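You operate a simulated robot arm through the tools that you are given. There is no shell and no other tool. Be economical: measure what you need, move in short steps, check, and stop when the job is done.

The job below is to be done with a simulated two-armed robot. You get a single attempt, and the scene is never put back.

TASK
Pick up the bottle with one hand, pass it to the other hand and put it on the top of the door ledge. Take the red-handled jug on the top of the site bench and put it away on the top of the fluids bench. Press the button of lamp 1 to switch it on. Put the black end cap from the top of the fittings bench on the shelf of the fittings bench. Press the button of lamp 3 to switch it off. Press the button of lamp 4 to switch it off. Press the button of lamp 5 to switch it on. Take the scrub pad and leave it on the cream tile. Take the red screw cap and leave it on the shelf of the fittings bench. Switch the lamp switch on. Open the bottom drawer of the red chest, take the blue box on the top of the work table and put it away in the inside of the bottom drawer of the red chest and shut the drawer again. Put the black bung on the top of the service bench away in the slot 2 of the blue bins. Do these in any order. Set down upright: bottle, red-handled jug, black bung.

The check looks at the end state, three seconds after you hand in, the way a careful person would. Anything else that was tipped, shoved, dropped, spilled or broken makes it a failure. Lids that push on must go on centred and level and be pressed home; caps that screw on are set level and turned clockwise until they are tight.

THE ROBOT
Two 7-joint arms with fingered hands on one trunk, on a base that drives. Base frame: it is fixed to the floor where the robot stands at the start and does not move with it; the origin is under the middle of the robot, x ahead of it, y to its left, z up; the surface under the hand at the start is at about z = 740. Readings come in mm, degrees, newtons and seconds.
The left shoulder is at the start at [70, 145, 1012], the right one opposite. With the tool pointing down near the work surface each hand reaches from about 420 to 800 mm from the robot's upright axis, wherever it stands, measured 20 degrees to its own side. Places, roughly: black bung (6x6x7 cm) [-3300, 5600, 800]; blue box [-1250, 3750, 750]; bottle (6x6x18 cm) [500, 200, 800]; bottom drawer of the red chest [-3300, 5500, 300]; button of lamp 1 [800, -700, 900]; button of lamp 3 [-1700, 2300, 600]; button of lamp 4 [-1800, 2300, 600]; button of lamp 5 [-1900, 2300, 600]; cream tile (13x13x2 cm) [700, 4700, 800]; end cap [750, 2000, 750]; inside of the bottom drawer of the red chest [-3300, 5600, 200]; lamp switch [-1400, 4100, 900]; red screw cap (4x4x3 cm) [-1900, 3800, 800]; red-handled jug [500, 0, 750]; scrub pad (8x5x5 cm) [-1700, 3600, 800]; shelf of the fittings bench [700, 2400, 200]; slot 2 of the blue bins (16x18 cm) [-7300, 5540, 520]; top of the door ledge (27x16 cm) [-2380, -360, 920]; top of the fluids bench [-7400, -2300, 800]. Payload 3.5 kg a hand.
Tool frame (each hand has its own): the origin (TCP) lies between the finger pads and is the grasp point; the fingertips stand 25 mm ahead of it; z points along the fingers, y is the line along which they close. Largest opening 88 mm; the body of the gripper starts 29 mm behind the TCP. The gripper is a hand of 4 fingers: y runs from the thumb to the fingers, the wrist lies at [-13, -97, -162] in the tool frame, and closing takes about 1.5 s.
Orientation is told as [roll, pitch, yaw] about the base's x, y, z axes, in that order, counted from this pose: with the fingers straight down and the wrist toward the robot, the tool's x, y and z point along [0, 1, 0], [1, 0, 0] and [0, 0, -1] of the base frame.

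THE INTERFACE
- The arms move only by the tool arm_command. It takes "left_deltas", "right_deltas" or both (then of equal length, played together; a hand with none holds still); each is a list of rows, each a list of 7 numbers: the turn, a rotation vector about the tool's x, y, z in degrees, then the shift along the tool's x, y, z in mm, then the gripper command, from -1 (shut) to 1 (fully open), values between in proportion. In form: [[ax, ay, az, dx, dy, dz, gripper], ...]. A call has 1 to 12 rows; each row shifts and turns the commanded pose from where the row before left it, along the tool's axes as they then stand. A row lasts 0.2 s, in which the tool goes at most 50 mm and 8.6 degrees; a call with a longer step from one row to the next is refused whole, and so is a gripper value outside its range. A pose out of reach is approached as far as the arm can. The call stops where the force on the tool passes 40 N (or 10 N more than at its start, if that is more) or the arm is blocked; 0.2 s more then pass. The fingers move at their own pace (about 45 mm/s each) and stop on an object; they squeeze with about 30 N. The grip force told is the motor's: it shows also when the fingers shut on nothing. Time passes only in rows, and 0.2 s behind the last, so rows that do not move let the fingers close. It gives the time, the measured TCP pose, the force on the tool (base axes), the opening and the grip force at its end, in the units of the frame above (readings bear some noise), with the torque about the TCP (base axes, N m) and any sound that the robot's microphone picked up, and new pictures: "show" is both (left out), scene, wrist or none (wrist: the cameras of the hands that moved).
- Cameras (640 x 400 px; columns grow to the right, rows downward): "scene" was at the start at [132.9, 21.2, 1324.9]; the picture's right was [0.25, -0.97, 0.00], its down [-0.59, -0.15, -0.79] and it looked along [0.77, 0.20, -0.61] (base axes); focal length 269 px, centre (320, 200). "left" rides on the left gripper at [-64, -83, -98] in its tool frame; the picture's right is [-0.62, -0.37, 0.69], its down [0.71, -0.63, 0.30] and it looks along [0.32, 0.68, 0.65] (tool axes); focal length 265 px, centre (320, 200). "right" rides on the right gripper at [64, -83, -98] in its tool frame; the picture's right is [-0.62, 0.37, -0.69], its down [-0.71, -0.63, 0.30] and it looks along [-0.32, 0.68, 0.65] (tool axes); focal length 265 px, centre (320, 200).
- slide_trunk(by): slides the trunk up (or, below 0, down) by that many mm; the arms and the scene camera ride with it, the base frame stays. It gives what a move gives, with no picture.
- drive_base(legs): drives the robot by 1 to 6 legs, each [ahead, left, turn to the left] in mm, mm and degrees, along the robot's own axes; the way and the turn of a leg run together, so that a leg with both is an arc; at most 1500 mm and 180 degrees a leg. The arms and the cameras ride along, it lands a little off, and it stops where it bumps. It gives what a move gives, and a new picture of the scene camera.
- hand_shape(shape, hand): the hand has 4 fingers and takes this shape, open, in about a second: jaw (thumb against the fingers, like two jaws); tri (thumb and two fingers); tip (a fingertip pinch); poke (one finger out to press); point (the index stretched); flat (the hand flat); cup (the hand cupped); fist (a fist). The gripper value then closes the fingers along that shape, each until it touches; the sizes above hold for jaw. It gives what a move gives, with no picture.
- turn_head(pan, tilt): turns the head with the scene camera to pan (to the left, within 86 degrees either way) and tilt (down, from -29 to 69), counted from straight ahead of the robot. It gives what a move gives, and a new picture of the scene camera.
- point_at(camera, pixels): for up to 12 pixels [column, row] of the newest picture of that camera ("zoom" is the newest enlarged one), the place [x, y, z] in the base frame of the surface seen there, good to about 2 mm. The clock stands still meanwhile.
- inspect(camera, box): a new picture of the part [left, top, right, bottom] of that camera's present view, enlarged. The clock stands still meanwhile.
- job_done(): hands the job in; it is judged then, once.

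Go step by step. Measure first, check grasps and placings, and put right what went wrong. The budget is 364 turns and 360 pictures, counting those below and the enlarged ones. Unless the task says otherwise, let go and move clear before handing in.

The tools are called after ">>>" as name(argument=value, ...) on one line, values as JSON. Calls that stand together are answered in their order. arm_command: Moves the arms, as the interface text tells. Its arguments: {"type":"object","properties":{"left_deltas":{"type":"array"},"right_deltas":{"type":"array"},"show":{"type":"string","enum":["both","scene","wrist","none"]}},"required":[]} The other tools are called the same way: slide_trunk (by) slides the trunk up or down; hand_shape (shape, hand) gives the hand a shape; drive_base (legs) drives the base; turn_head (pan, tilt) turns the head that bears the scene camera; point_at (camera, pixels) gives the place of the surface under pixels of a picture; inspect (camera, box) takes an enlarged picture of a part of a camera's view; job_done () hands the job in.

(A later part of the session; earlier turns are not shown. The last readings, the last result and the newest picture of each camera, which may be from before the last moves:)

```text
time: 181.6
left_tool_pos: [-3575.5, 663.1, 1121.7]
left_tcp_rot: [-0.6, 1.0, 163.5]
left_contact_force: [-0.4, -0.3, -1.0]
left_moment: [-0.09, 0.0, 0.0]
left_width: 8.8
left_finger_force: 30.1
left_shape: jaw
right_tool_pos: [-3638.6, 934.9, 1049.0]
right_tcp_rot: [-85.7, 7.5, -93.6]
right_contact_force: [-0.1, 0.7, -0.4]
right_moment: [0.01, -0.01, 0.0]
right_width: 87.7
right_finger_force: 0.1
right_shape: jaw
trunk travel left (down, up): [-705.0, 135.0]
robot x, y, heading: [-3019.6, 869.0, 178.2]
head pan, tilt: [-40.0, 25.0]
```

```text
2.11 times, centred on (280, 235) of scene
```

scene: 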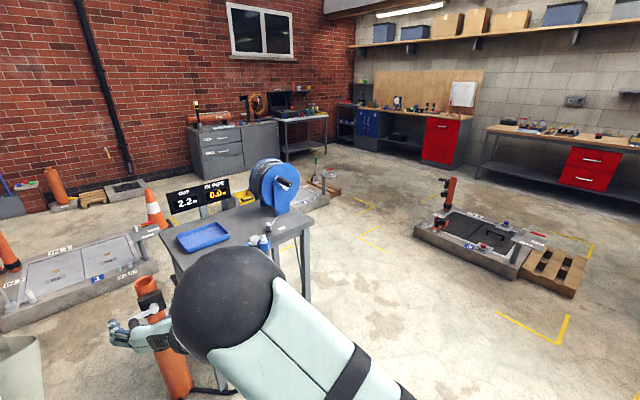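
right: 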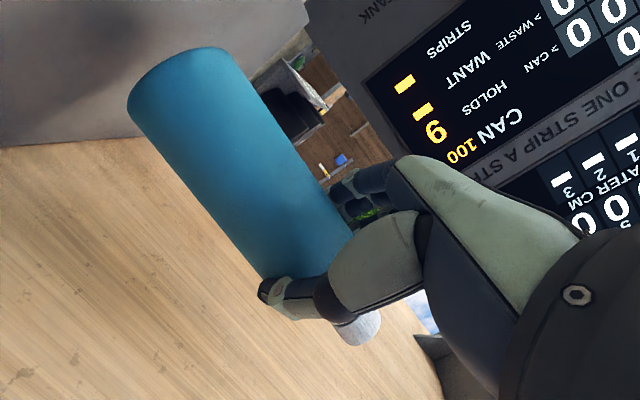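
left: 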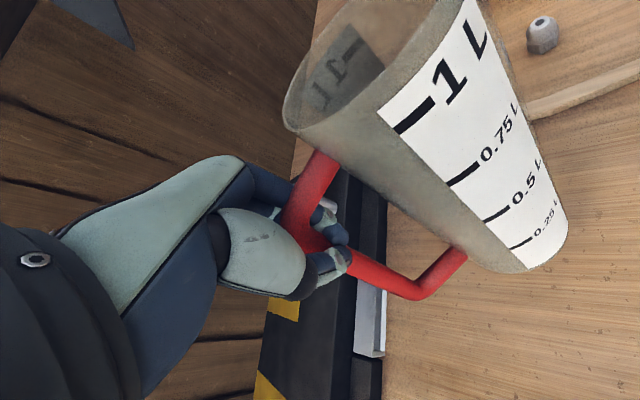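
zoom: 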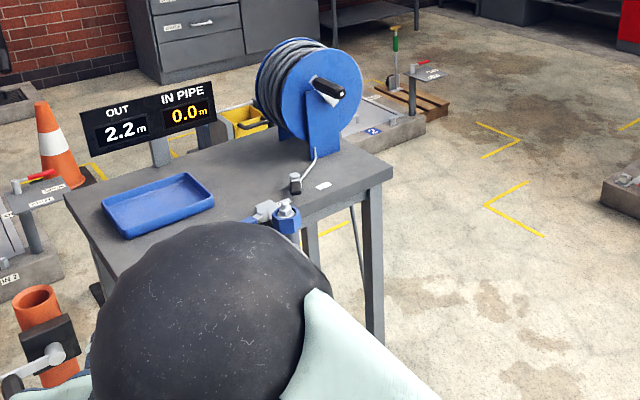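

The reel stand ends at y≈1670. I'll pass it on the right at y≈2050 and look again from there.

>>> drive_base(legs=[[150, -1180, 0], [900, 0, 0]])

>>> turn_head(pan=15, tilt=30)

```text
time: 191.9
left_tool_pos: [-4581.0, 1846.2, 1123.0]
left_tcp_rot: [-0.5, 1.1, 164.4]
left_contact_force: [0.6, 0.0, -1.8]
left_moment: [-0.11, 0.03, -0.02]
left_width: 8.4
left_finger_force: 30.2
left_shape: jaw
right_tool_pos: [-4648.9, 2116.4, 1048.0]
right_tcp_rot: [-85.6, 7.5, -92.4]
right_contact_force: [-0.3, -0.6, 0.6]
right_moment: [0.01, 0.01, -0.02]
right_width: 87.8
right_finger_force: 0.1
right_shape: jaw
trunk travel left (down, up): [-705.0, 135.0]
robot x, y, heading: [-4032.1, 2063.7, 179.2]
head pan, tilt: [-40.0, 25.0]
```

scene: 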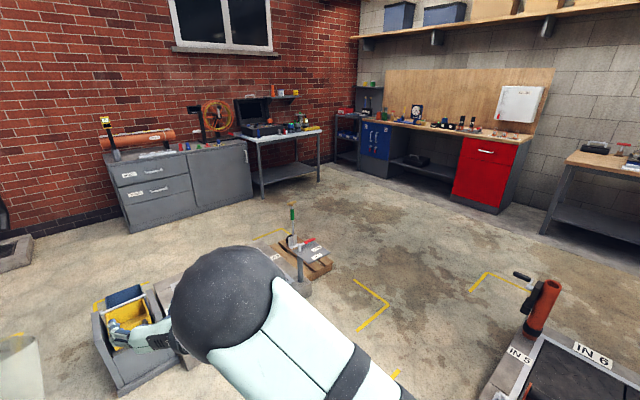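

```text
time: 193.2
left_tool_pos: [-4581.6, 1845.5, 1121.4]
left_tcp_rot: [-0.6, 1.1, 164.5]
left_contact_force: [0.2, -0.2, -1.0]
left_moment: [-0.12, 0.0, 0.03]
left_width: 8.6
left_finger_force: 29.9
left_shape: jaw
right_tool_pos: [-4649.5, 2117.8, 1049.7]
right_tcp_rot: [-85.8, 7.4, -92.4]
right_contact_force: [-0.3, 0.0, 0.1]
right_moment: [0.01, 0.04, 0.0]
right_width: 87.6
right_finger_force: 0.0
right_shape: jaw
trunk travel left (down, up): [-705.0, 135.0]
robot x, y, heading: [-4036.5, 2060.7, 179.4]
head pan, tilt: [15.0, 30.0]
```

scene: 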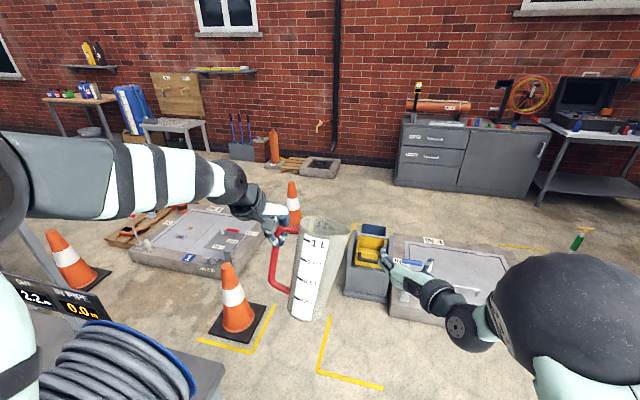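

>>> point_at(camera="scene", pixels=[[255, 318], [298, 215], [350, 290], [345, 250], [395, 240], [250, 215], [90, 98], [180, 122], [290, 165], [320, 170], [410, 180], [330, 220]])

>>> inspect(camera="scene", box=[0, 40, 340, 270])

```text
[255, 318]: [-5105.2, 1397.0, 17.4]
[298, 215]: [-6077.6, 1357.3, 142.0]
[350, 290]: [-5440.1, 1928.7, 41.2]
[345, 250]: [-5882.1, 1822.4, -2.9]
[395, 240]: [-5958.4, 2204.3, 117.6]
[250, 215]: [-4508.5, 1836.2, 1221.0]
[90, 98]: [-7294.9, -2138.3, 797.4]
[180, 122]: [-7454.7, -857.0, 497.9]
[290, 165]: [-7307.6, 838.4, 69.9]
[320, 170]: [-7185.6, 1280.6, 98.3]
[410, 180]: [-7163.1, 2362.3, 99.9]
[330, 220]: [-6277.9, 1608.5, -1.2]
```

```text
1.74 times, centred on (170, 155) of scene
```

zoom: 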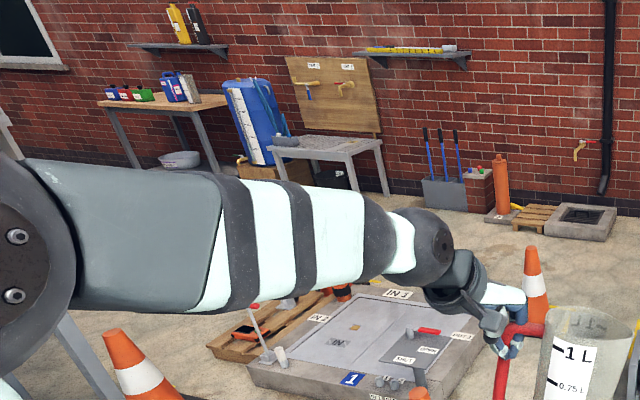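

The gap between the blocks is too narrow, so I'll go round block 2 by the right: x≈-4720 up to y≈3800, then over to x≈-6600 facing -Y.

>>> drive_base(legs=[[680, 0, 0], [0, -1450, 0], [0, -320, 0], [0, 0, 90.5]])

>>> turn_head(pan=-50, tilt=35)

```text
time: 209.2
left_tool_pos: [-4477.8, 3271.9, 1122.5]
left_tcp_rot: [-0.6, 1.0, -106.4]
left_contact_force: [-0.3, 0.9, -1.6]
left_moment: [-0.01, -0.1, 0.0]
left_width: 8.2
left_finger_force: 29.2
left_shape: jaw
right_tool_pos: [-4751.2, 3205.1, 1048.7]
right_tcp_rot: [-85.7, 7.4, -3.5]
right_contact_force: [1.2, -0.2, 0.7]
right_moment: [-0.05, 0.0, 0.03]
right_width: 87.7
right_finger_force: 0.1
right_shape: jaw
trunk travel left (down, up): [-705.0, 135.0]
robot x, y, heading: [-4689.3, 3820.4, -91.6]
head pan, tilt: [15.0, 30.0]
```

scene: 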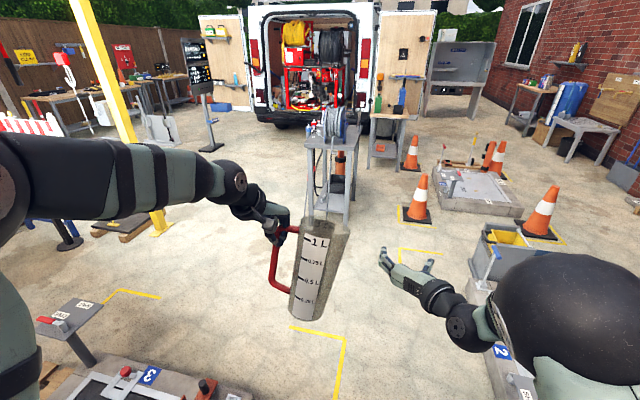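

```text
time: 210.5
left_tool_pos: [-4478.4, 3271.4, 1121.8]
left_tcp_rot: [-0.7, 1.0, -106.5]
left_contact_force: [-0.4, -0.4, -1.3]
left_moment: [0.01, -0.09, 0.02]
left_width: 8.4
left_finger_force: 29.6
left_shape: jaw
right_tool_pos: [-4751.4, 3206.6, 1048.7]
right_tcp_rot: [-85.6, 7.4, -3.4]
right_contact_force: [0.7, -0.7, -0.4]
right_moment: [-0.01, 0.0, -0.01]
right_width: 87.8
right_finger_force: 0.1
right_shape: jaw
trunk travel left (down, up): [-705.0, 135.0]
robot x, y, heading: [-4685.1, 3823.4, -91.6]
head pan, tilt: [-50.0, 35.0]
```

scene: 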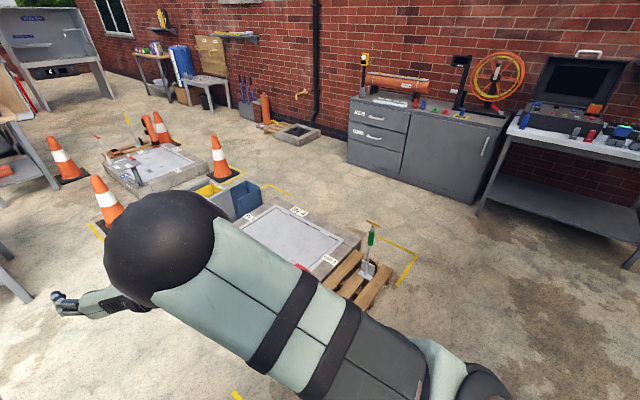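

>>> point_at(camera="scene", pixels=[[480, 212], [628, 265], [372, 290], [410, 262], [350, 165], [285, 140], [215, 105], [160, 85], [222, 180], [290, 135]])

```text
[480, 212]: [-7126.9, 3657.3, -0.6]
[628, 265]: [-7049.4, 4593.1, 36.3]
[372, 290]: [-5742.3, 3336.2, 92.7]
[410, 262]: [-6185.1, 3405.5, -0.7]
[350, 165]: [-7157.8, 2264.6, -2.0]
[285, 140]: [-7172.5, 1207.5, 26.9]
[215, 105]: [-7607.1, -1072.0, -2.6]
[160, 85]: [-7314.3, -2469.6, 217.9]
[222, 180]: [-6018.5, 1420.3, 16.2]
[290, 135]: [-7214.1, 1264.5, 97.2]
```

>>> drive_base(legs=[[0, -1500, 0], [0, -380, 1.6], [1500, 0, 0], [1500, 0, 0], [1400, 0, 0]])

>>> turn_head(pan=-25, tilt=25)

```text
time: 240.5
left_tool_pos: [-6421.0, -1055.1, 1123.0]
left_tcp_rot: [-0.6, 0.9, -105.9]
left_contact_force: [-0.4, -0.2, -1.8]
left_moment: [0.01, -0.09, 0.0]
left_width: 8.4
left_finger_force: 29.9
left_shape: jaw
right_tool_pos: [-6695.0, -1123.5, 1048.8]
right_tcp_rot: [-85.8, 7.4, -3.0]
right_contact_force: [0.5, 0.4, -0.7]
right_moment: [0.01, -0.03, -0.01]
right_width: 87.7
right_finger_force: 0.1
right_shape: jaw
trunk travel left (down, up): [-705.0, 135.0]
robot x, y, heading: [-6633.8, -508.1, -90.8]
head pan, tilt: [-50.0, 35.0]
```

scene: 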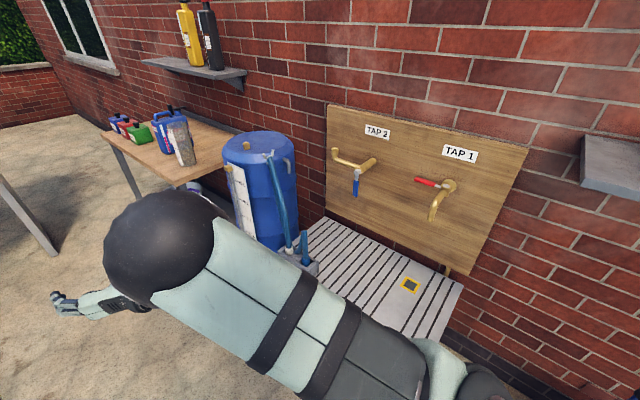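

```text
time: 241.4
left_tool_pos: [-6421.2, -1055.5, 1121.7]
left_tcp_rot: [-0.7, 1.0, -105.9]
left_contact_force: [-0.2, -0.1, -2.2]
left_moment: [-0.03, -0.12, -0.02]
left_width: 8.8
left_finger_force: 29.9
left_shape: jaw
right_tool_pos: [-6693.2, -1122.5, 1049.5]
right_tcp_rot: [-85.7, 7.4, -3.0]
right_contact_force: [-0.3, -0.1, -0.7]
right_moment: [-0.02, -0.05, 0.03]
right_width: 87.5
right_finger_force: 0.0
right_shape: jaw
trunk travel left (down, up): [-705.0, 135.0]
robot x, y, heading: [-6634.5, -507.1, -91.1]
head pan, tilt: [-25.0, 25.0]
```

scene: 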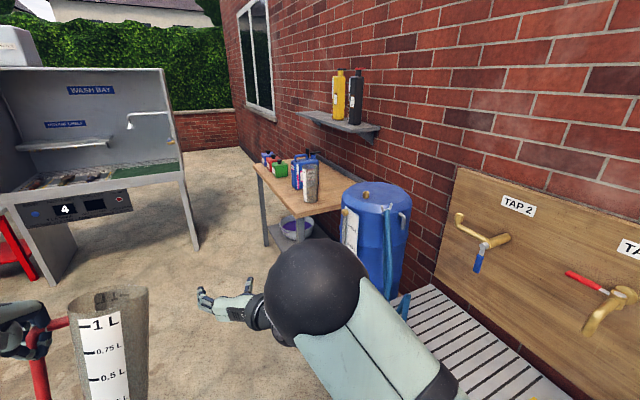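

The fluids bench is the wooden table at (290,185). I'll measure its free area.

>>> inspect(camera="scene", box=[230, 130, 400, 250])

>>> point_at(camera="scene", pixels=[[257, 170], [280, 195], [298, 213], [325, 207], [310, 180], [302, 175], [280, 165], [335, 195], [275, 185], [270, 160], [285, 180], [350, 235]])

```text
3.33 times, centred on (315, 190) of scene
```

zoom: 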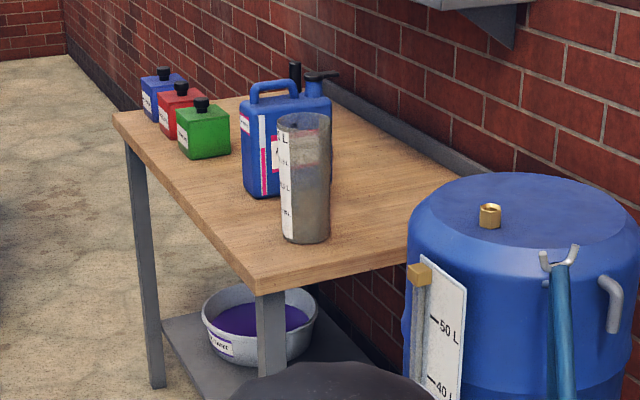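

```text
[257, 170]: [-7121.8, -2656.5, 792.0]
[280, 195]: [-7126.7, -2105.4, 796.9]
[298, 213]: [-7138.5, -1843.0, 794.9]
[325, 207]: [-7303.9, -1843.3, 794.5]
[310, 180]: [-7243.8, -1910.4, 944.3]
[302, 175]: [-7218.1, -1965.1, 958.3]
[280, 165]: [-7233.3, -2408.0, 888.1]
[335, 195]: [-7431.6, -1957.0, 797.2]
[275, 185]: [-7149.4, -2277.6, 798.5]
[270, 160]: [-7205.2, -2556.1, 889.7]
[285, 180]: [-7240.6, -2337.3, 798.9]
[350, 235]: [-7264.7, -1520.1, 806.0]
```

>>> point_at(camera="scene", pixels=[[190, 245], [45, 280], [20, 275], [150, 180], [345, 215], [100, 60]])

>>> drive_base(legs=[[0, 250, 0], [0, 0, -89], [0, 1500, 0]])

>>> turn_head(pan=15, tilt=30)

```text
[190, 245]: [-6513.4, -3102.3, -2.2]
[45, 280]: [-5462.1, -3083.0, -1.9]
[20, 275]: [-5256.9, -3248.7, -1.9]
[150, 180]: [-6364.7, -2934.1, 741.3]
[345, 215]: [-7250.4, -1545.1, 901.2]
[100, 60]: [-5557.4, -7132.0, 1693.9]
```

```text
time: 254.0
left_tool_pos: [-6935.6, -2227.0, 1122.2]
left_tcp_rot: [-0.5, 1.0, 164.3]
left_contact_force: [0.1, -0.6, -1.5]
left_moment: [-0.1, 0.01, 0.01]
left_width: 8.2
left_finger_force: 30.1
left_shape: jaw
right_tool_pos: [-7005.0, -1954.2, 1048.6]
right_tcp_rot: [-85.6, 7.4, -92.7]
right_contact_force: [0.4, -0.1, -0.7]
right_moment: [0.01, 0.03, -0.04]
right_width: 87.8
right_finger_force: 0.0
right_shape: jaw
trunk travel left (down, up): [-705.0, 135.0]
robot x, y, heading: [-6390.5, -2007.8, 179.4]
head pan, tilt: [-25.0, 25.0]
```

scene: 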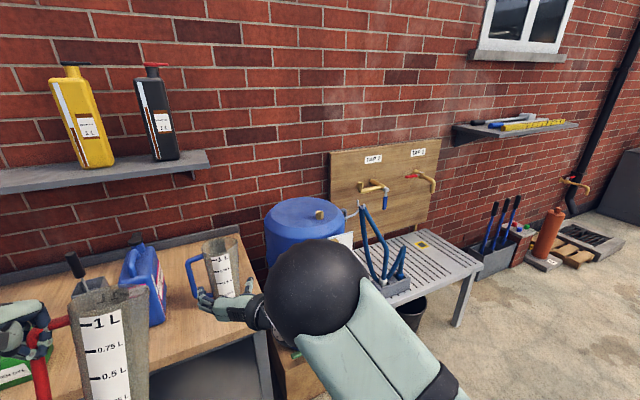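

```text
time: 255.1
left_tool_pos: [-6935.6, -2227.0, 1122.4]
left_tcp_rot: [-0.6, 1.0, 164.4]
left_contact_force: [0.3, 0.0, -1.1]
left_moment: [-0.1, 0.02, -0.03]
left_width: 8.1
left_finger_force: 29.8
left_shape: jaw
right_tool_pos: [-7006.1, -1954.1, 1047.6]
right_tcp_rot: [-85.7, 7.3, -92.7]
right_contact_force: [0.3, -0.3, 0.8]
right_moment: [0.0, -0.02, 0.0]
right_width: 87.8
right_finger_force: 0.0
right_shape: jaw
trunk travel left (down, up): [-705.0, 135.0]
robot x, y, heading: [-6386.9, -2011.9, 179.0]
head pan, tilt: [15.0, 30.0]
```

scene: 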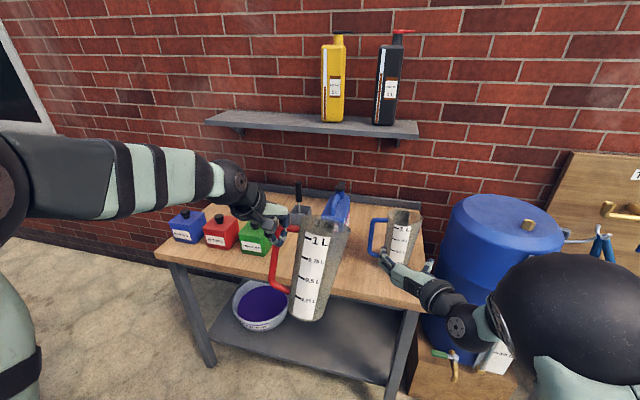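

>>> point_at(camera="scene", pixels=[[355, 280], [365, 240], [376, 255], [300, 215], [262, 243], [270, 262], [340, 215], [390, 285], [295, 200], [320, 280], [310, 318], [355, 225]])

>>> inspect(camera="scene", box=[200, 160, 430, 330])

```text
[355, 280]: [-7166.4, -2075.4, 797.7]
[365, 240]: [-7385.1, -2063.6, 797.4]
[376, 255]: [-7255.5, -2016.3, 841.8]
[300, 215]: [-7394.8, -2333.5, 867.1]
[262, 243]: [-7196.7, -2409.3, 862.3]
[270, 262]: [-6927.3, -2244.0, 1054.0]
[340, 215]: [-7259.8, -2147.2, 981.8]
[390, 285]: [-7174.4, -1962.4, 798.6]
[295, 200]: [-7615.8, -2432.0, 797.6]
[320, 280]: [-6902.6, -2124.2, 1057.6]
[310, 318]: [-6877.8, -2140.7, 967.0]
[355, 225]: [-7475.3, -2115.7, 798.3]
```

```text
2.35 times, centred on (315, 245) of scene
```

zoom: 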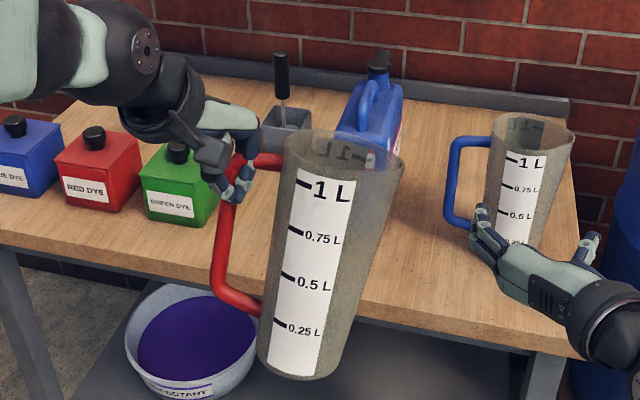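

The held jug leans with its bottom toward the handle. I'll measure its label corners to correct the tilt.

>>> point_at(camera="zoom", pixels=[[302, 175], [274, 362], [350, 182], [314, 370], [325, 230], [295, 330], [300, 140], [390, 165], [240, 175], [222, 270], [290, 375]])

```text
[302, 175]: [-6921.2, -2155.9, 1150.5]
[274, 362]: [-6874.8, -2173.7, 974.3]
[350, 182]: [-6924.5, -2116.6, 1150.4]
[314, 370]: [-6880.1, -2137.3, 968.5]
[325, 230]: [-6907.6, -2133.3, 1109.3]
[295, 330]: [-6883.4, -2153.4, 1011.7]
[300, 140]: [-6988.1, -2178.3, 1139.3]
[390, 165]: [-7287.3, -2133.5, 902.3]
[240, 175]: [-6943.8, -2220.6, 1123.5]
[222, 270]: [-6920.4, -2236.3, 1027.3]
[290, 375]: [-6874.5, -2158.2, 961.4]
```

The jug's top leans forward 15.6° and right 6°. I'll rotate the wrist to set it upright and measure again.

>>> arm_command(left_deltas=[[-5.6, -0.65, 0, 0, 0, 0, -1], [-5.6, -0.65, 0, 0, 0, 0, -1], [-5.5, -0.65, 0, 0, 0, 0, -1], [0, 0, 0, 0, 0, 0, -1]], show="none")

>>> inspect(camera="scene", box=[200, 160, 430, 330])

```text
time: 256.1
left_tool_pos: [-6936.6, -2227.1, 1122.6]
left_tcp_rot: [-2.5, -15.8, 165.0]
left_contact_force: [0.1, 1.1, -1.8]
left_moment: [-0.12, -0.04, -0.03]
left_width: 8.3
left_finger_force: 30.3
left_shape: jaw
right_tool_pos: [-7004.3, -1955.0, 1048.4]
right_tcp_rot: [-85.7, 7.4, -92.7]
right_contact_force: [-1.0, 0.6, 0.5]
right_moment: [-0.02, 0.01, -0.03]
right_width: 87.6
right_finger_force: 0.1
right_shape: jaw
trunk travel left (down, up): [-705.0, 135.0]
robot x, y, heading: [-6385.0, -2007.8, 179.1]
head pan, tilt: [15.0, 30.0]
```

```text
2.35 times, centred on (315, 245) of scene
```

zoom: 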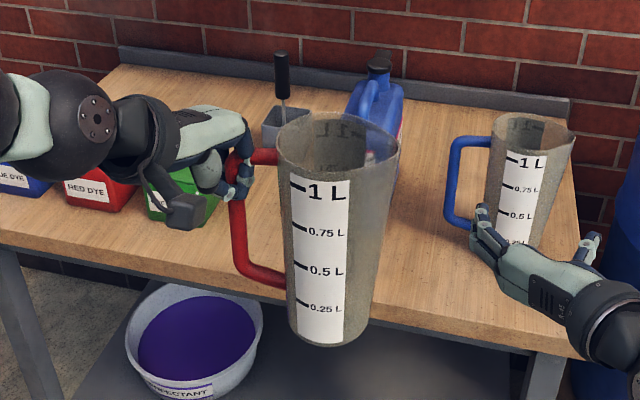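

>>> point_at(camera="zoom", pixels=[[296, 188], [301, 335], [345, 188], [338, 340], [320, 240], [320, 345], [340, 125], [282, 160], [395, 150], [236, 200], [300, 160]])

```text
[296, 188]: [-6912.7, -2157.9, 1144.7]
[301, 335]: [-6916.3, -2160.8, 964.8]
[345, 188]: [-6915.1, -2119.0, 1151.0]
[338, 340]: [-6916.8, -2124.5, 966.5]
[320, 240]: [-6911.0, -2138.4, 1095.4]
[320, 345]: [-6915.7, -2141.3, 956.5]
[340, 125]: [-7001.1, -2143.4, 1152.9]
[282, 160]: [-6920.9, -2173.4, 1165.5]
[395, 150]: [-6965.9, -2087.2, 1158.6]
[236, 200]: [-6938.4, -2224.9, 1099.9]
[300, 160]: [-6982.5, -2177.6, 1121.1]
```

The jug is upright now (base z≈952, centre (-6962,-2138)). I'll drive 120 ahead and 72 left, then reach and lower it to the free spot near (-7180,-2210).

>>> drive_base(legs=[[120, 72, 0]])

>>> arm_command(left_deltas=[[0, 0, 0, 8.7, 30, 8.7, -1], [0, 0, 0, 8.7, 30, 8.7, -1], [0, 0, 0, 8.7, 30, 8.7, -1], [0, 0, 0, 1, -8.6, 28.7, -1], [0, 0, 0, 1, -8.6, 28.7, -1], [0, 0, 0, 1, -8.6, 28.7, -1], [0, 0, 0, 0, 0, 0, -1]], show="none")

>>> inspect(camera="scene", box=[200, 160, 430, 330])

```text
time: 257.4
left_tool_pos: [-7055.7, -2296.8, 1124.1]
left_tcp_rot: [-2.5, -15.8, 164.7]
left_contact_force: [0.1, 0.4, -1.5]
left_moment: [-0.1, -0.04, -0.02]
left_width: 8.5
left_finger_force: 29.5
left_shape: jaw
right_tool_pos: [-7125.3, -2023.0, 1050.4]
right_tcp_rot: [-85.8, 7.4, -92.8]
right_contact_force: [0.4, -0.6, -0.6]
right_moment: [-0.01, 0.02, 0.0]
right_width: 87.7
right_finger_force: 0.1
right_shape: jaw
trunk travel left (down, up): [-705.0, 135.0]
robot x, y, heading: [-6508.5, -2083.0, 179.0]
head pan, tilt: [15.0, 30.0]
```

scene: 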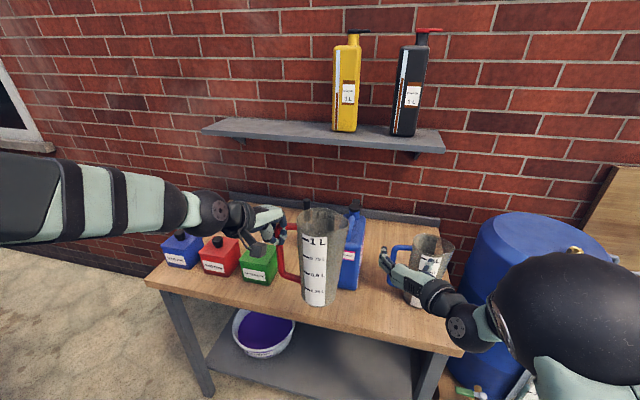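

```text
time: 259.0
left_tool_pos: [-7153.6, -2296.1, 1030.8]
left_tcp_rot: [-2.7, -15.7, 164.6]
left_contact_force: [0.5, -0.6, -1.3]
left_moment: [-0.13, -0.03, 0.02]
left_width: 8.0
left_finger_force: 30.0
left_shape: jaw
right_tool_pos: [-7124.9, -2024.1, 1049.5]
right_tcp_rot: [-85.8, 7.5, -92.8]
right_contact_force: [0.8, -0.6, 0.1]
right_moment: [-0.01, 0.01, -0.04]
right_width: 87.9
right_finger_force: 0.0
right_shape: jaw
trunk travel left (down, up): [-705.0, 135.0]
robot x, y, heading: [-6506.7, -2080.6, 179.1]
head pan, tilt: [15.0, 30.0]
```

```text
2.35 times, centred on (315, 245) of scene
```

zoom: 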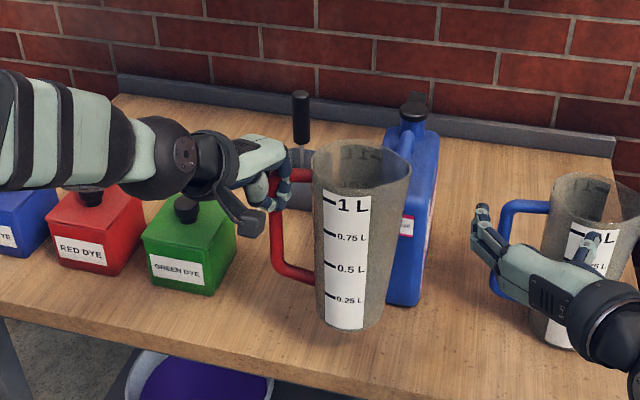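

>>> point_at(camera="zoom", pixels=[[345, 326], [330, 200], [365, 205], [408, 300], [395, 300], [420, 290], [345, 345], [390, 340], [240, 290], [400, 250], [325, 315]])

```text
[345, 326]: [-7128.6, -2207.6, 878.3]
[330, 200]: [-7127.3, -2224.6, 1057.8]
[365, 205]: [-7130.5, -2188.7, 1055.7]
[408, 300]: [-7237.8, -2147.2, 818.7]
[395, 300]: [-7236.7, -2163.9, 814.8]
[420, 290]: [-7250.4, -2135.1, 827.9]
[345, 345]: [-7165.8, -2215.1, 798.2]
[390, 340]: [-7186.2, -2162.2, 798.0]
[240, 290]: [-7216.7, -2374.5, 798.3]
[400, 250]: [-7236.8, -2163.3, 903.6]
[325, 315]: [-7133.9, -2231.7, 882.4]
```

There's about 15 mm to the blue container, so I'll shift 25 left and 15 ahead, then lower to just above the bench.

>>> arm_command(left_deltas=[[0, 0, 0, 14, 3.9, 0.6, -1], [0, 0, 0, 14, 3.9, 0.6, -1], [0, 0, 0, 0.6, -5.2, 17.5, -1], [0, 0, 0, 0.6, -5.2, 17.5, -1], [0, 0, 0, 0.6, -5.2, 15, -1], [0, 0, 0, 0, 0, 0, -1]], show="none")

>>> inspect(camera="scene", box=[240, 190, 400, 320])

```text
time: 260.4
left_tool_pos: [-7166.9, -2320.4, 977.4]
left_tcp_rot: [-2.6, -15.6, 164.7]
left_contact_force: [-0.5, -0.3, -1.2]
left_moment: [-0.14, -0.06, -0.01]
left_width: 8.2
left_finger_force: 30.0
left_shape: jaw
right_tool_pos: [-7126.7, -2024.0, 1049.3]
right_tcp_rot: [-85.6, 7.4, -92.8]
right_contact_force: [0.1, -0.5, 0.6]
right_moment: [0.0, -0.01, 0.0]
right_width: 87.8
right_finger_force: 0.0
right_shape: jaw
trunk travel left (down, up): [-705.0, 135.0]
robot x, y, heading: [-6507.2, -2083.9, 179.3]
head pan, tilt: [15.0, 30.0]
```

```text
3.08 times, centred on (320, 255) of scene
```

zoom: 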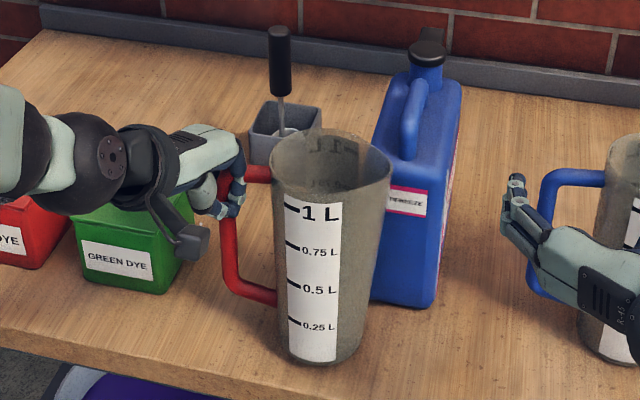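

>>> point_at(camera="zoom", pixels=[[312, 355], [312, 362], [312, 372], [320, 220], [365, 320], [382, 290], [185, 245], [350, 350]])

>>> arm_command(left_deltas=[[0, 0, 0, 0.1, -0.9, 2.9, -1], [0, 0, 0, 0.1, -0.9, 2.9, -1], [0, 0, 0, 0, 0, 0, -1]], show="none")

```text
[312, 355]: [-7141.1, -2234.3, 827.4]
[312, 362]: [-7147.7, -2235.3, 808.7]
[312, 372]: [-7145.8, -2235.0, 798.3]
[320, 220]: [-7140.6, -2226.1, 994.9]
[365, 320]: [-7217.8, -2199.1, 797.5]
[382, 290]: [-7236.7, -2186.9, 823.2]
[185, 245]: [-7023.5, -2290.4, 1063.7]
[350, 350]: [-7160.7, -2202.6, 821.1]
```

```text
time: 261.2
left_tool_pos: [-7166.6, -2320.8, 971.7]
left_tcp_rot: [-2.7, -15.7, 164.6]
left_contact_force: [0.5, 0.5, -1.4]
left_moment: [-0.11, -0.03, 0.01]
left_width: 8.3
left_finger_force: 30.5
left_shape: jaw
right_tool_pos: [-7126.7, -2024.4, 1049.6]
right_tcp_rot: [-85.7, 7.4, -92.9]
right_contact_force: [0.6, -0.1, -0.2]
right_moment: [0.01, 0.0, 0.03]
right_width: 87.6
right_finger_force: 0.0
right_shape: jaw
trunk travel left (down, up): [-705.0, 135.0]
robot x, y, heading: [-6511.0, -2081.1, 179.0]
head pan, tilt: [15.0, 30.0]
```

>>> arm_command(left_deltas=[[0, 0, 0, 0.1, -0.6, 1.9, -1], [0, 0, 0, 0.1, -0.6, 1.9, -1], [0, 0, 0, 0, 0, 0, -1]], show="none")

>>> inspect(camera="scene", box=[240, 190, 400, 320])

```text
time: 262.0
left_tool_pos: [-7167.3, -2320.4, 967.2]
left_tcp_rot: [-2.6, -15.7, 164.7]
left_contact_force: [-0.2, 0.2, -1.6]
left_moment: [-0.09, -0.02, -0.01]
left_width: 8.5
left_finger_force: 29.7
left_shape: jaw
right_tool_pos: [-7126.7, -2025.3, 1049.9]
right_tcp_rot: [-85.7, 7.5, -92.9]
right_contact_force: [0.2, 0.2, -0.1]
right_moment: [-0.01, -0.05, -0.02]
right_width: 87.5
right_finger_force: 0.1
right_shape: jaw
trunk travel left (down, up): [-705.0, 135.0]
robot x, y, heading: [-6509.9, -2078.2, 179.1]
head pan, tilt: [15.0, 30.0]
```

```text
3.08 times, centred on (320, 255) of scene
```

zoom: 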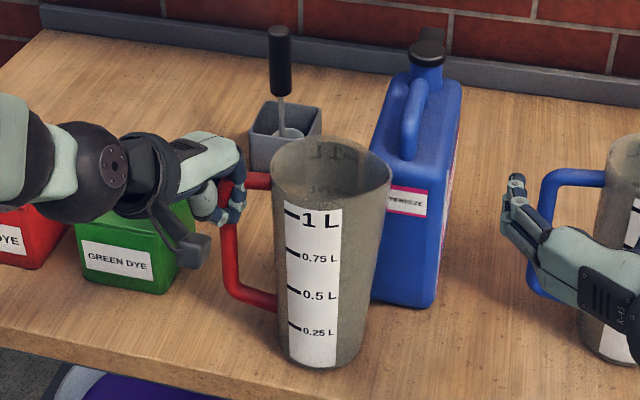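

>>> arm_command(left_deltas=[[0, 0, 0, 0.1, -0.6, 1.9, -1], [0, 0, 0, 0.1, -0.6, 1.9, -1], [0, 0, 0, 0, 0, 0, -1]], show="none")

>>> point_at(camera="zoom", pixels=[[312, 358], [312, 366], [312, 372], [340, 362]])

```text
time: 262.8
left_tool_pos: [-7167.3, -2322.8, 964.9]
left_tcp_rot: [-2.6, -15.9, 164.7]
left_contact_force: [1.2, -1.6, 2.6]
left_moment: [-0.08, 0.04, 0.02]
left_width: 8.3
left_finger_force: 30.1
left_shape: jaw
right_tool_pos: [-7126.1, -2024.0, 1050.5]
right_tcp_rot: [-85.7, 7.4, -92.8]
right_contact_force: [0.1, -0.5, 0.0]
right_moment: [0.02, 0.0, 0.02]
right_width: 87.7
right_finger_force: 0.0
right_shape: jaw
trunk travel left (down, up): [-705.0, 135.0]
robot x, y, heading: [-6508.4, -2083.2, 179.1]
head pan, tilt: [15.0, 30.0]
```

```text
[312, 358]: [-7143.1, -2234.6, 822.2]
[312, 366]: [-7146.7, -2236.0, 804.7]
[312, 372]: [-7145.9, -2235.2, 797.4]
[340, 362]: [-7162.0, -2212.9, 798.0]
```

The jug touches the bench. I'll press 1 mm, open slowly and withdraw straight up.

>>> arm_command(left_deltas=[[0, 0, 0, 0, -0.3, 1, -1], [0, 0, 0, 0, 0, 0, -0.7], [0, 0, 0, 0, 0, 0, -0.4], [0, 0, 0, 0, 0, 0, 0], [0, 0, 0, 0, 0, 0, 0.4], [0, 0, 0, 0, 0, 0, 0.4], [0, 0, 0, 0, 0, 0, 0.4], [0, 0, 0, -0.5, 4.3, -14.4, 0.4], [0, 0, 0, -1, 8.6, -28.8, 0.4], [0, 0, 0, -1, 8.6, -28.8, 0.4], [0, 0, 0, -1, 8.6, -28.8, 0.4], [0, 0, 0, -1, 8.6, -28.8, 0.4]], show="scene")

>>> inspect(camera="scene", box=[220, 170, 400, 320])

```text
time: 265.4
left_tool_pos: [-7169.5, -2320.6, 1100.9]
left_tcp_rot: [-2.6, -15.8, 164.7]
left_contact_force: [0.0, -0.6, 0.5]
left_moment: [0.03, 0.0, -0.02]
left_width: 61.4
left_finger_force: 0.2
left_shape: jaw
right_tool_pos: [-7124.1, -2024.4, 1048.7]
right_tcp_rot: [-85.9, 7.5, -92.8]
right_contact_force: [0.4, -0.3, 0.0]
right_moment: [-0.02, 0.0, 0.01]
right_width: 88.0
right_finger_force: 0.1
right_shape: jaw
trunk travel left (down, up): [-705.0, 135.0]
robot x, y, heading: [-6509.6, -2082.3, 179.1]
head pan, tilt: [15.0, 30.0]
```

scene: 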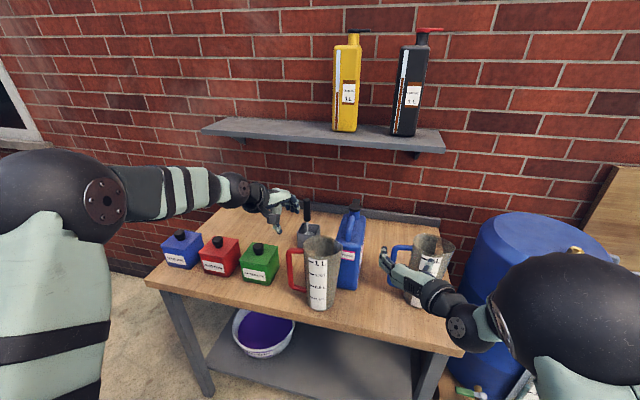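

```text
2.67 times, centred on (310, 245) of scene
```

zoom: 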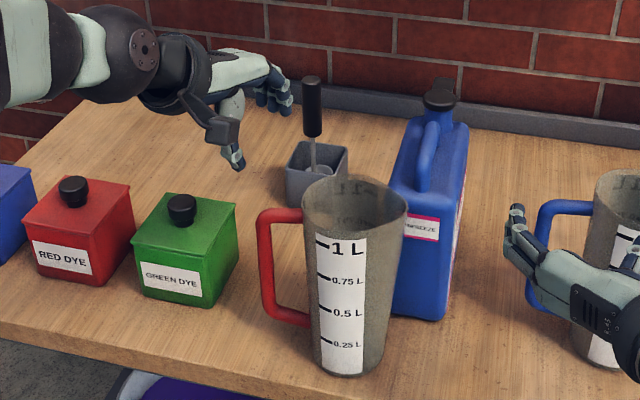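

The jug stands upright on the fluids bench. I'll back off a little, return both hands to fingers-down, and drive back toward the north wall.

>>> drive_base(legs=[[-150, 0, 0]])

>>> arm_command(left_deltas=[[8.3, 1, 0, 0, 0, 0, 1], [8.3, 1, 0, 0, 0, 0, 1], [0, 0, -7.2, 0, 0, 0, 1], [0, 0, -7.2, 0, 0, 0, 1], [0, 0, 0, 0, 0, 0, 1], [0, 0, 0, 0, 0, 0, 1], [0, 0, 0, 0, 0, 0, 1], [0, 0, 0, 0, 0, 0, 1], [0, 0, 0, 0, 0, 0, 1], [0, 0, 0, 0, 0, 0, 1], [0, 0, 0, 0, 0, 0, 1], [0, 0, 0, 0, 0, 0, 1]], right_deltas=[[0, -6, 0, 0, 0, 0, 1], [0, 0, 6, 0, 0, 0, 1], [0, 0, 6, 0, -40, 0, 1], [4.95, 4.95, 4.95, 0, 0, 0, 1], [4.95, 4.95, 4.95, 0, 0, 0, 1], [4.95, 4.95, 4.95, 0, 0, 0, 1], [4.95, 4.95, 4.95, 0, 0, 0, 1], [4.95, 4.95, 4.95, 0, 0, 0, 1], [4.95, 4.95, 4.95, 0, 0, 0, 1], [4.95, 4.95, 4.95, 0, 0, 0, 1], [4.95, 4.95, 4.95, 0, 0, 0, 1], [4.95, 4.95, 4.95, 0, 0, 0, 1]], show="none")

>>> arm_command(right_deltas=[[4.95, 4.95, 4.95, 0, 0, 0, 1], [4.95, 4.95, 4.95, 0, 0, 0, 1], [4.95, 4.95, 4.95, 0, 0, 0, 1], [4.95, 4.95, 4.95, 0, 0, 0, 1], [4.95, 4.95, 4.95, 0, 0, 0, 1], [0, 0, 0, 0, 0, 0, 1]], show="none")

>>> drive_base(legs=[[0, 0, -89], [1500, 0, 0], [1500, 0, 0], [1500, 0, 0], [1500, 0, 0]])

```text
time: 266.7
left_tool_pos: [-7023.3, -2323.8, 1098.2]
left_tcp_rot: [-2.6, -15.7, 164.7]
left_contact_force: [-0.6, 0.6, -0.5]
left_moment: [-0.01, -0.03, -0.01]
left_width: 61.3
left_finger_force: 0.1
left_shape: jaw
right_tool_pos: [-6980.0, -2026.8, 1048.5]
right_tcp_rot: [-85.6, 7.4, -92.7]
right_contact_force: [-0.9, 0.3, -0.7]
right_moment: [0.02, -0.03, 0.02]
right_width: 87.6
right_finger_force: 0.0
right_shape: jaw
trunk travel left (down, up): [-705.0, 135.0]
robot x, y, heading: [-6364.8, -2081.1, 179.1]
head pan, tilt: [15.0, 30.0]
```

scene: 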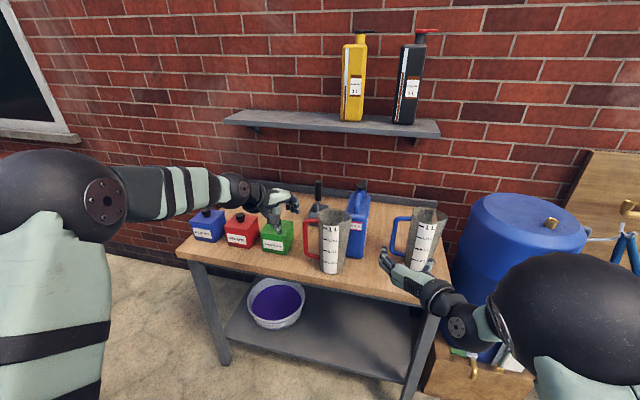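

```text
time: 269.3
left_tool_pos: [-7021.0, -2324.0, 1102.1]
left_tcp_rot: [-0.3, 1.1, 178.7]
left_contact_force: [0.6, -0.5, 0.6]
left_moment: [-0.01, 0.03, 0.0]
left_width: 87.4
left_finger_force: 0.0
left_shape: jaw
right_tool_pos: [-6975.2, -1987.5, 1050.0]
right_tcp_rot: [-26.9, -21.4, -153.4]
right_contact_force: [0.1, -0.1, -0.3]
right_moment: [0.0, 0.01, 0.04]
right_width: 87.8
right_finger_force: 0.0
right_shape: jaw
trunk travel left (down, up): [-705.0, 135.0]
robot x, y, heading: [-6362.7, -2082.9, 179.2]
head pan, tilt: [15.0, 30.0]
```

```text
time: 270.7
left_tool_pos: [-7021.6, -2323.4, 1099.9]
left_tcp_rot: [-0.3, 1.0, 178.7]
left_contact_force: [-0.2, -0.3, 0.3]
left_moment: [0.0, 0.0, 0.0]
left_width: 87.5
left_finger_force: 0.1
left_shape: jaw
right_tool_pos: [-6976.7, -1986.9, 1050.1]
right_tcp_rot: [4.6, -1.6, 177.4]
right_contact_force: [-0.7, -0.4, 0.3]
right_moment: [0.01, 0.02, 0.04]
right_width: 87.8
right_finger_force: 0.1
right_shape: jaw
trunk travel left (down, up): [-705.0, 135.0]
robot x, y, heading: [-6363.4, -2084.4, 179.3]
head pan, tilt: [15.0, 30.0]
```

```text
time: 284.3
left_tool_pos: [-6571.2, 403.7, 1100.4]
left_tcp_rot: [-0.3, 1.0, 88.5]
left_contact_force: [-0.8, 0.3, 0.2]
left_moment: [0.02, -0.01, 0.04]
left_width: 87.7
left_finger_force: 0.1
left_shape: jaw
right_tool_pos: [-6235.0, 357.0, 1051.0]
right_tcp_rot: [4.6, -1.8, 87.2]
right_contact_force: [-0.2, 0.0, 0.4]
right_moment: [0.04, 0.01, 0.01]
right_width: 87.7
right_finger_force: 0.1
right_shape: jaw
trunk travel left (down, up): [-705.0, 135.0]
robot x, y, heading: [-6330.6, -256.6, 89.2]
head pan, tilt: [15.0, 30.0]
stopped in leg 3: the robot was blocked; the commanded pose is now the measured one
```

scene: 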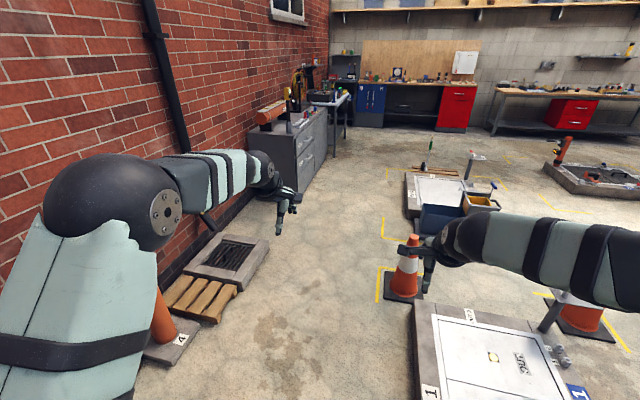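

I was blocked at (-6330,-257) because I was too far right. I'll look down to see what I touched.

>>> turn_head(pan=-45, tilt=55)

```text
time: 285.6
left_tool_pos: [-6570.4, 404.0, 1099.1]
left_tcp_rot: [-0.3, 0.9, 88.5]
left_contact_force: [-0.3, 0.2, -0.1]
left_moment: [0.01, 0.02, 0.01]
left_width: 87.4
left_finger_force: 0.1
left_shape: jaw
right_tool_pos: [-6233.7, 358.6, 1050.3]
right_tcp_rot: [4.7, -1.6, 87.2]
right_contact_force: [-0.3, 0.3, -1.3]
right_moment: [0.03, 0.04, 0.02]
right_width: 87.7
right_finger_force: 0.1
right_shape: jaw
trunk travel left (down, up): [-705.0, 135.0]
robot x, y, heading: [-6332.5, -255.8, 89.0]
head pan, tilt: [-45.0, 55.0]
```

scene: 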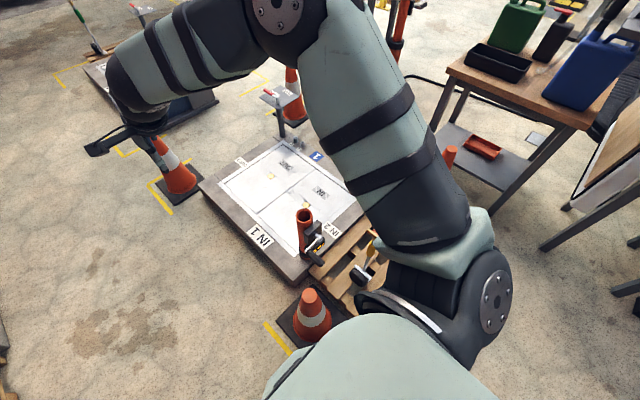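

The cone stands upright at its floor mark. I'll back up, shift 300 left, and continue.

>>> drive_base(legs=[[-60, 0, 0], [0, 310, 0], [1500, 0, 0], [1500, 0, 0], [1500, 0, 0]])

>>> turn_head(pan=0, tilt=20)

```text
time: 309.5
left_tool_pos: [-6761.0, 4880.3, 1101.8]
left_tcp_rot: [-0.3, 0.9, 87.2]
left_contact_force: [0.5, 0.3, -0.6]
left_moment: [-0.04, 0.0, 0.02]
left_width: 87.8
left_finger_force: 0.0
left_shape: jaw
right_tool_pos: [-6425.3, 4827.1, 1050.7]
right_tcp_rot: [4.6, -1.8, 86.0]
right_contact_force: [0.0, -0.7, -0.5]
right_moment: [0.0, -0.01, 0.01]
right_width: 87.7
right_finger_force: 0.1
right_shape: jaw
trunk travel left (down, up): [-705.0, 135.0]
robot x, y, heading: [-6539.0, 4216.8, 87.3]
head pan, tilt: [-45.0, 55.0]
```

scene: 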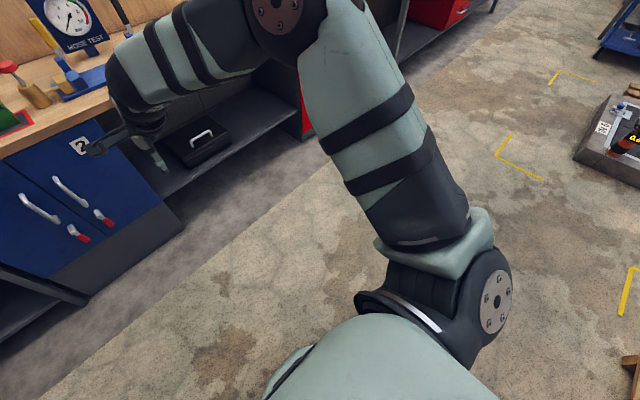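

```text
time: 310.7
left_tool_pos: [-6760.8, 4881.4, 1101.4]
left_tcp_rot: [-0.2, 0.9, 87.2]
left_contact_force: [0.0, -0.1, 0.0]
left_moment: [0.04, 0.01, -0.01]
left_width: 87.6
left_finger_force: 0.0
left_shape: jaw
right_tool_pos: [-6425.2, 4829.1, 1050.8]
right_tcp_rot: [4.7, -1.7, 85.8]
right_contact_force: [0.4, 0.5, 0.6]
right_moment: [0.05, 0.01, -0.01]
right_width: 87.7
right_finger_force: 0.0
right_shape: jaw
trunk travel left (down, up): [-705.0, 135.0]
robot x, y, heading: [-6539.5, 4214.1, 87.7]
head pan, tilt: [0.0, 20.0]
```

scene: 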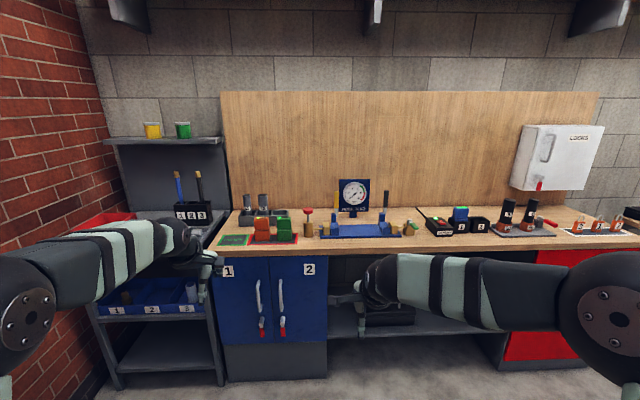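

The blue bins (1, 2, 3) are at about (155,298) on the left rack. I'll enlarge and measure them now.

>>> turn_head(pan=40, tilt=35)

```text
time: 311.7
left_tool_pos: [-6760.8, 4881.8, 1100.8]
left_tcp_rot: [-0.3, 0.9, 87.2]
left_contact_force: [-0.4, -0.8, -0.5]
left_moment: [-0.02, 0.01, -0.02]
left_width: 87.8
left_finger_force: 0.2
left_shape: jaw
right_tool_pos: [-6425.4, 4828.6, 1051.3]
right_tcp_rot: [4.7, -1.9, 85.9]
right_contact_force: [-0.6, -0.2, -1.0]
right_moment: [-0.04, -0.02, 0.01]
right_width: 87.9
right_finger_force: 0.0
right_shape: jaw
trunk travel left (down, up): [-705.0, 135.0]
robot x, y, heading: [-6536.5, 4217.8, 87.5]
head pan, tilt: [40.0, 35.0]
```

scene: 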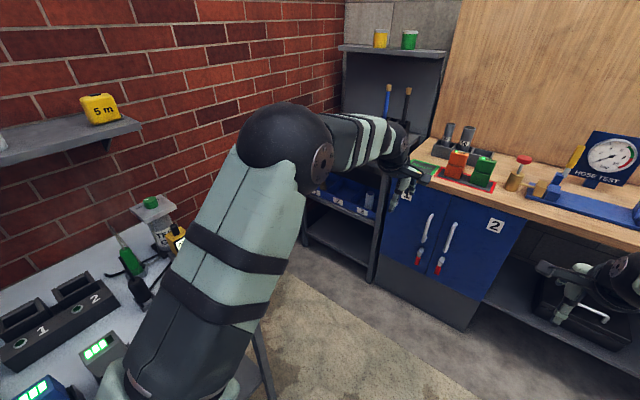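

The left arm hides them; I'll deal with that when placing. Now I drive to the service bench at x≈-3300 and look.

>>> drive_base(legs=[[280, 0, 2.5], [0, -1500, 0], [0, -1450, 0]])

>>> turn_head(pan=-10, tilt=35)

```text
time: 327.6
left_tool_pos: [-3819.3, 5154.9, 1101.0]
left_tcp_rot: [-0.2, 0.8, 89.3]
left_contact_force: [-0.4, 0.1, -1.2]
left_moment: [0.0, 0.02, 0.02]
left_width: 87.6
left_finger_force: 0.0
left_shape: jaw
right_tool_pos: [-3482.1, 5114.2, 1050.2]
right_tcp_rot: [4.6, -1.8, 88.1]
right_contact_force: [-0.1, -0.1, -0.1]
right_moment: [-0.01, 0.0, 0.01]
right_width: 87.4
right_finger_force: 0.1
right_shape: jaw
trunk travel left (down, up): [-705.0, 135.0]
robot x, y, heading: [-3570.7, 4499.4, 89.9]
head pan, tilt: [40.0, 35.0]
```

scene: 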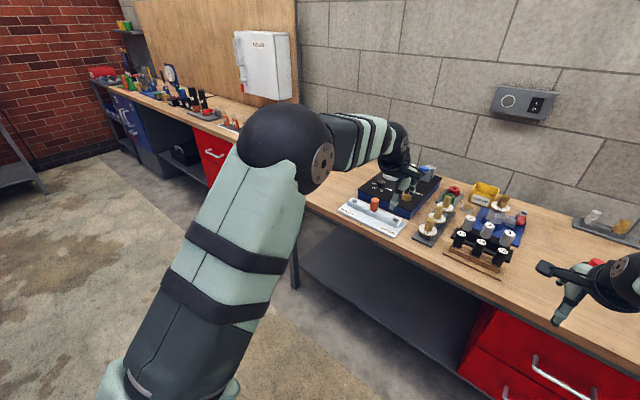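

```text
time: 328.7
left_tool_pos: [-3820.2, 5155.6, 1101.5]
left_tcp_rot: [-0.4, 0.9, 89.4]
left_contact_force: [0.4, -0.1, 0.0]
left_moment: [0.03, 0.01, -0.01]
left_width: 87.6
left_finger_force: 0.1
left_shape: jaw
right_tool_pos: [-3482.0, 5115.0, 1050.6]
right_tcp_rot: [4.7, -1.7, 88.1]
right_contact_force: [-0.5, 0.1, -0.1]
right_moment: [-0.03, 0.02, 0.02]
right_width: 87.8
right_finger_force: 0.1
right_shape: jaw
trunk travel left (down, up): [-705.0, 135.0]
robot x, y, heading: [-3570.2, 4500.5, 89.6]
head pan, tilt: [-10.0, 35.0]
```

scene: 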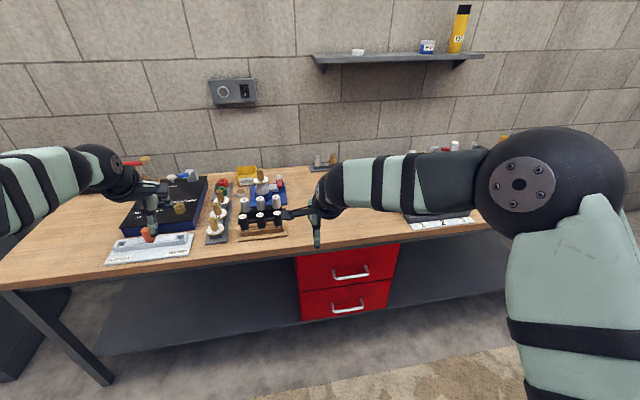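

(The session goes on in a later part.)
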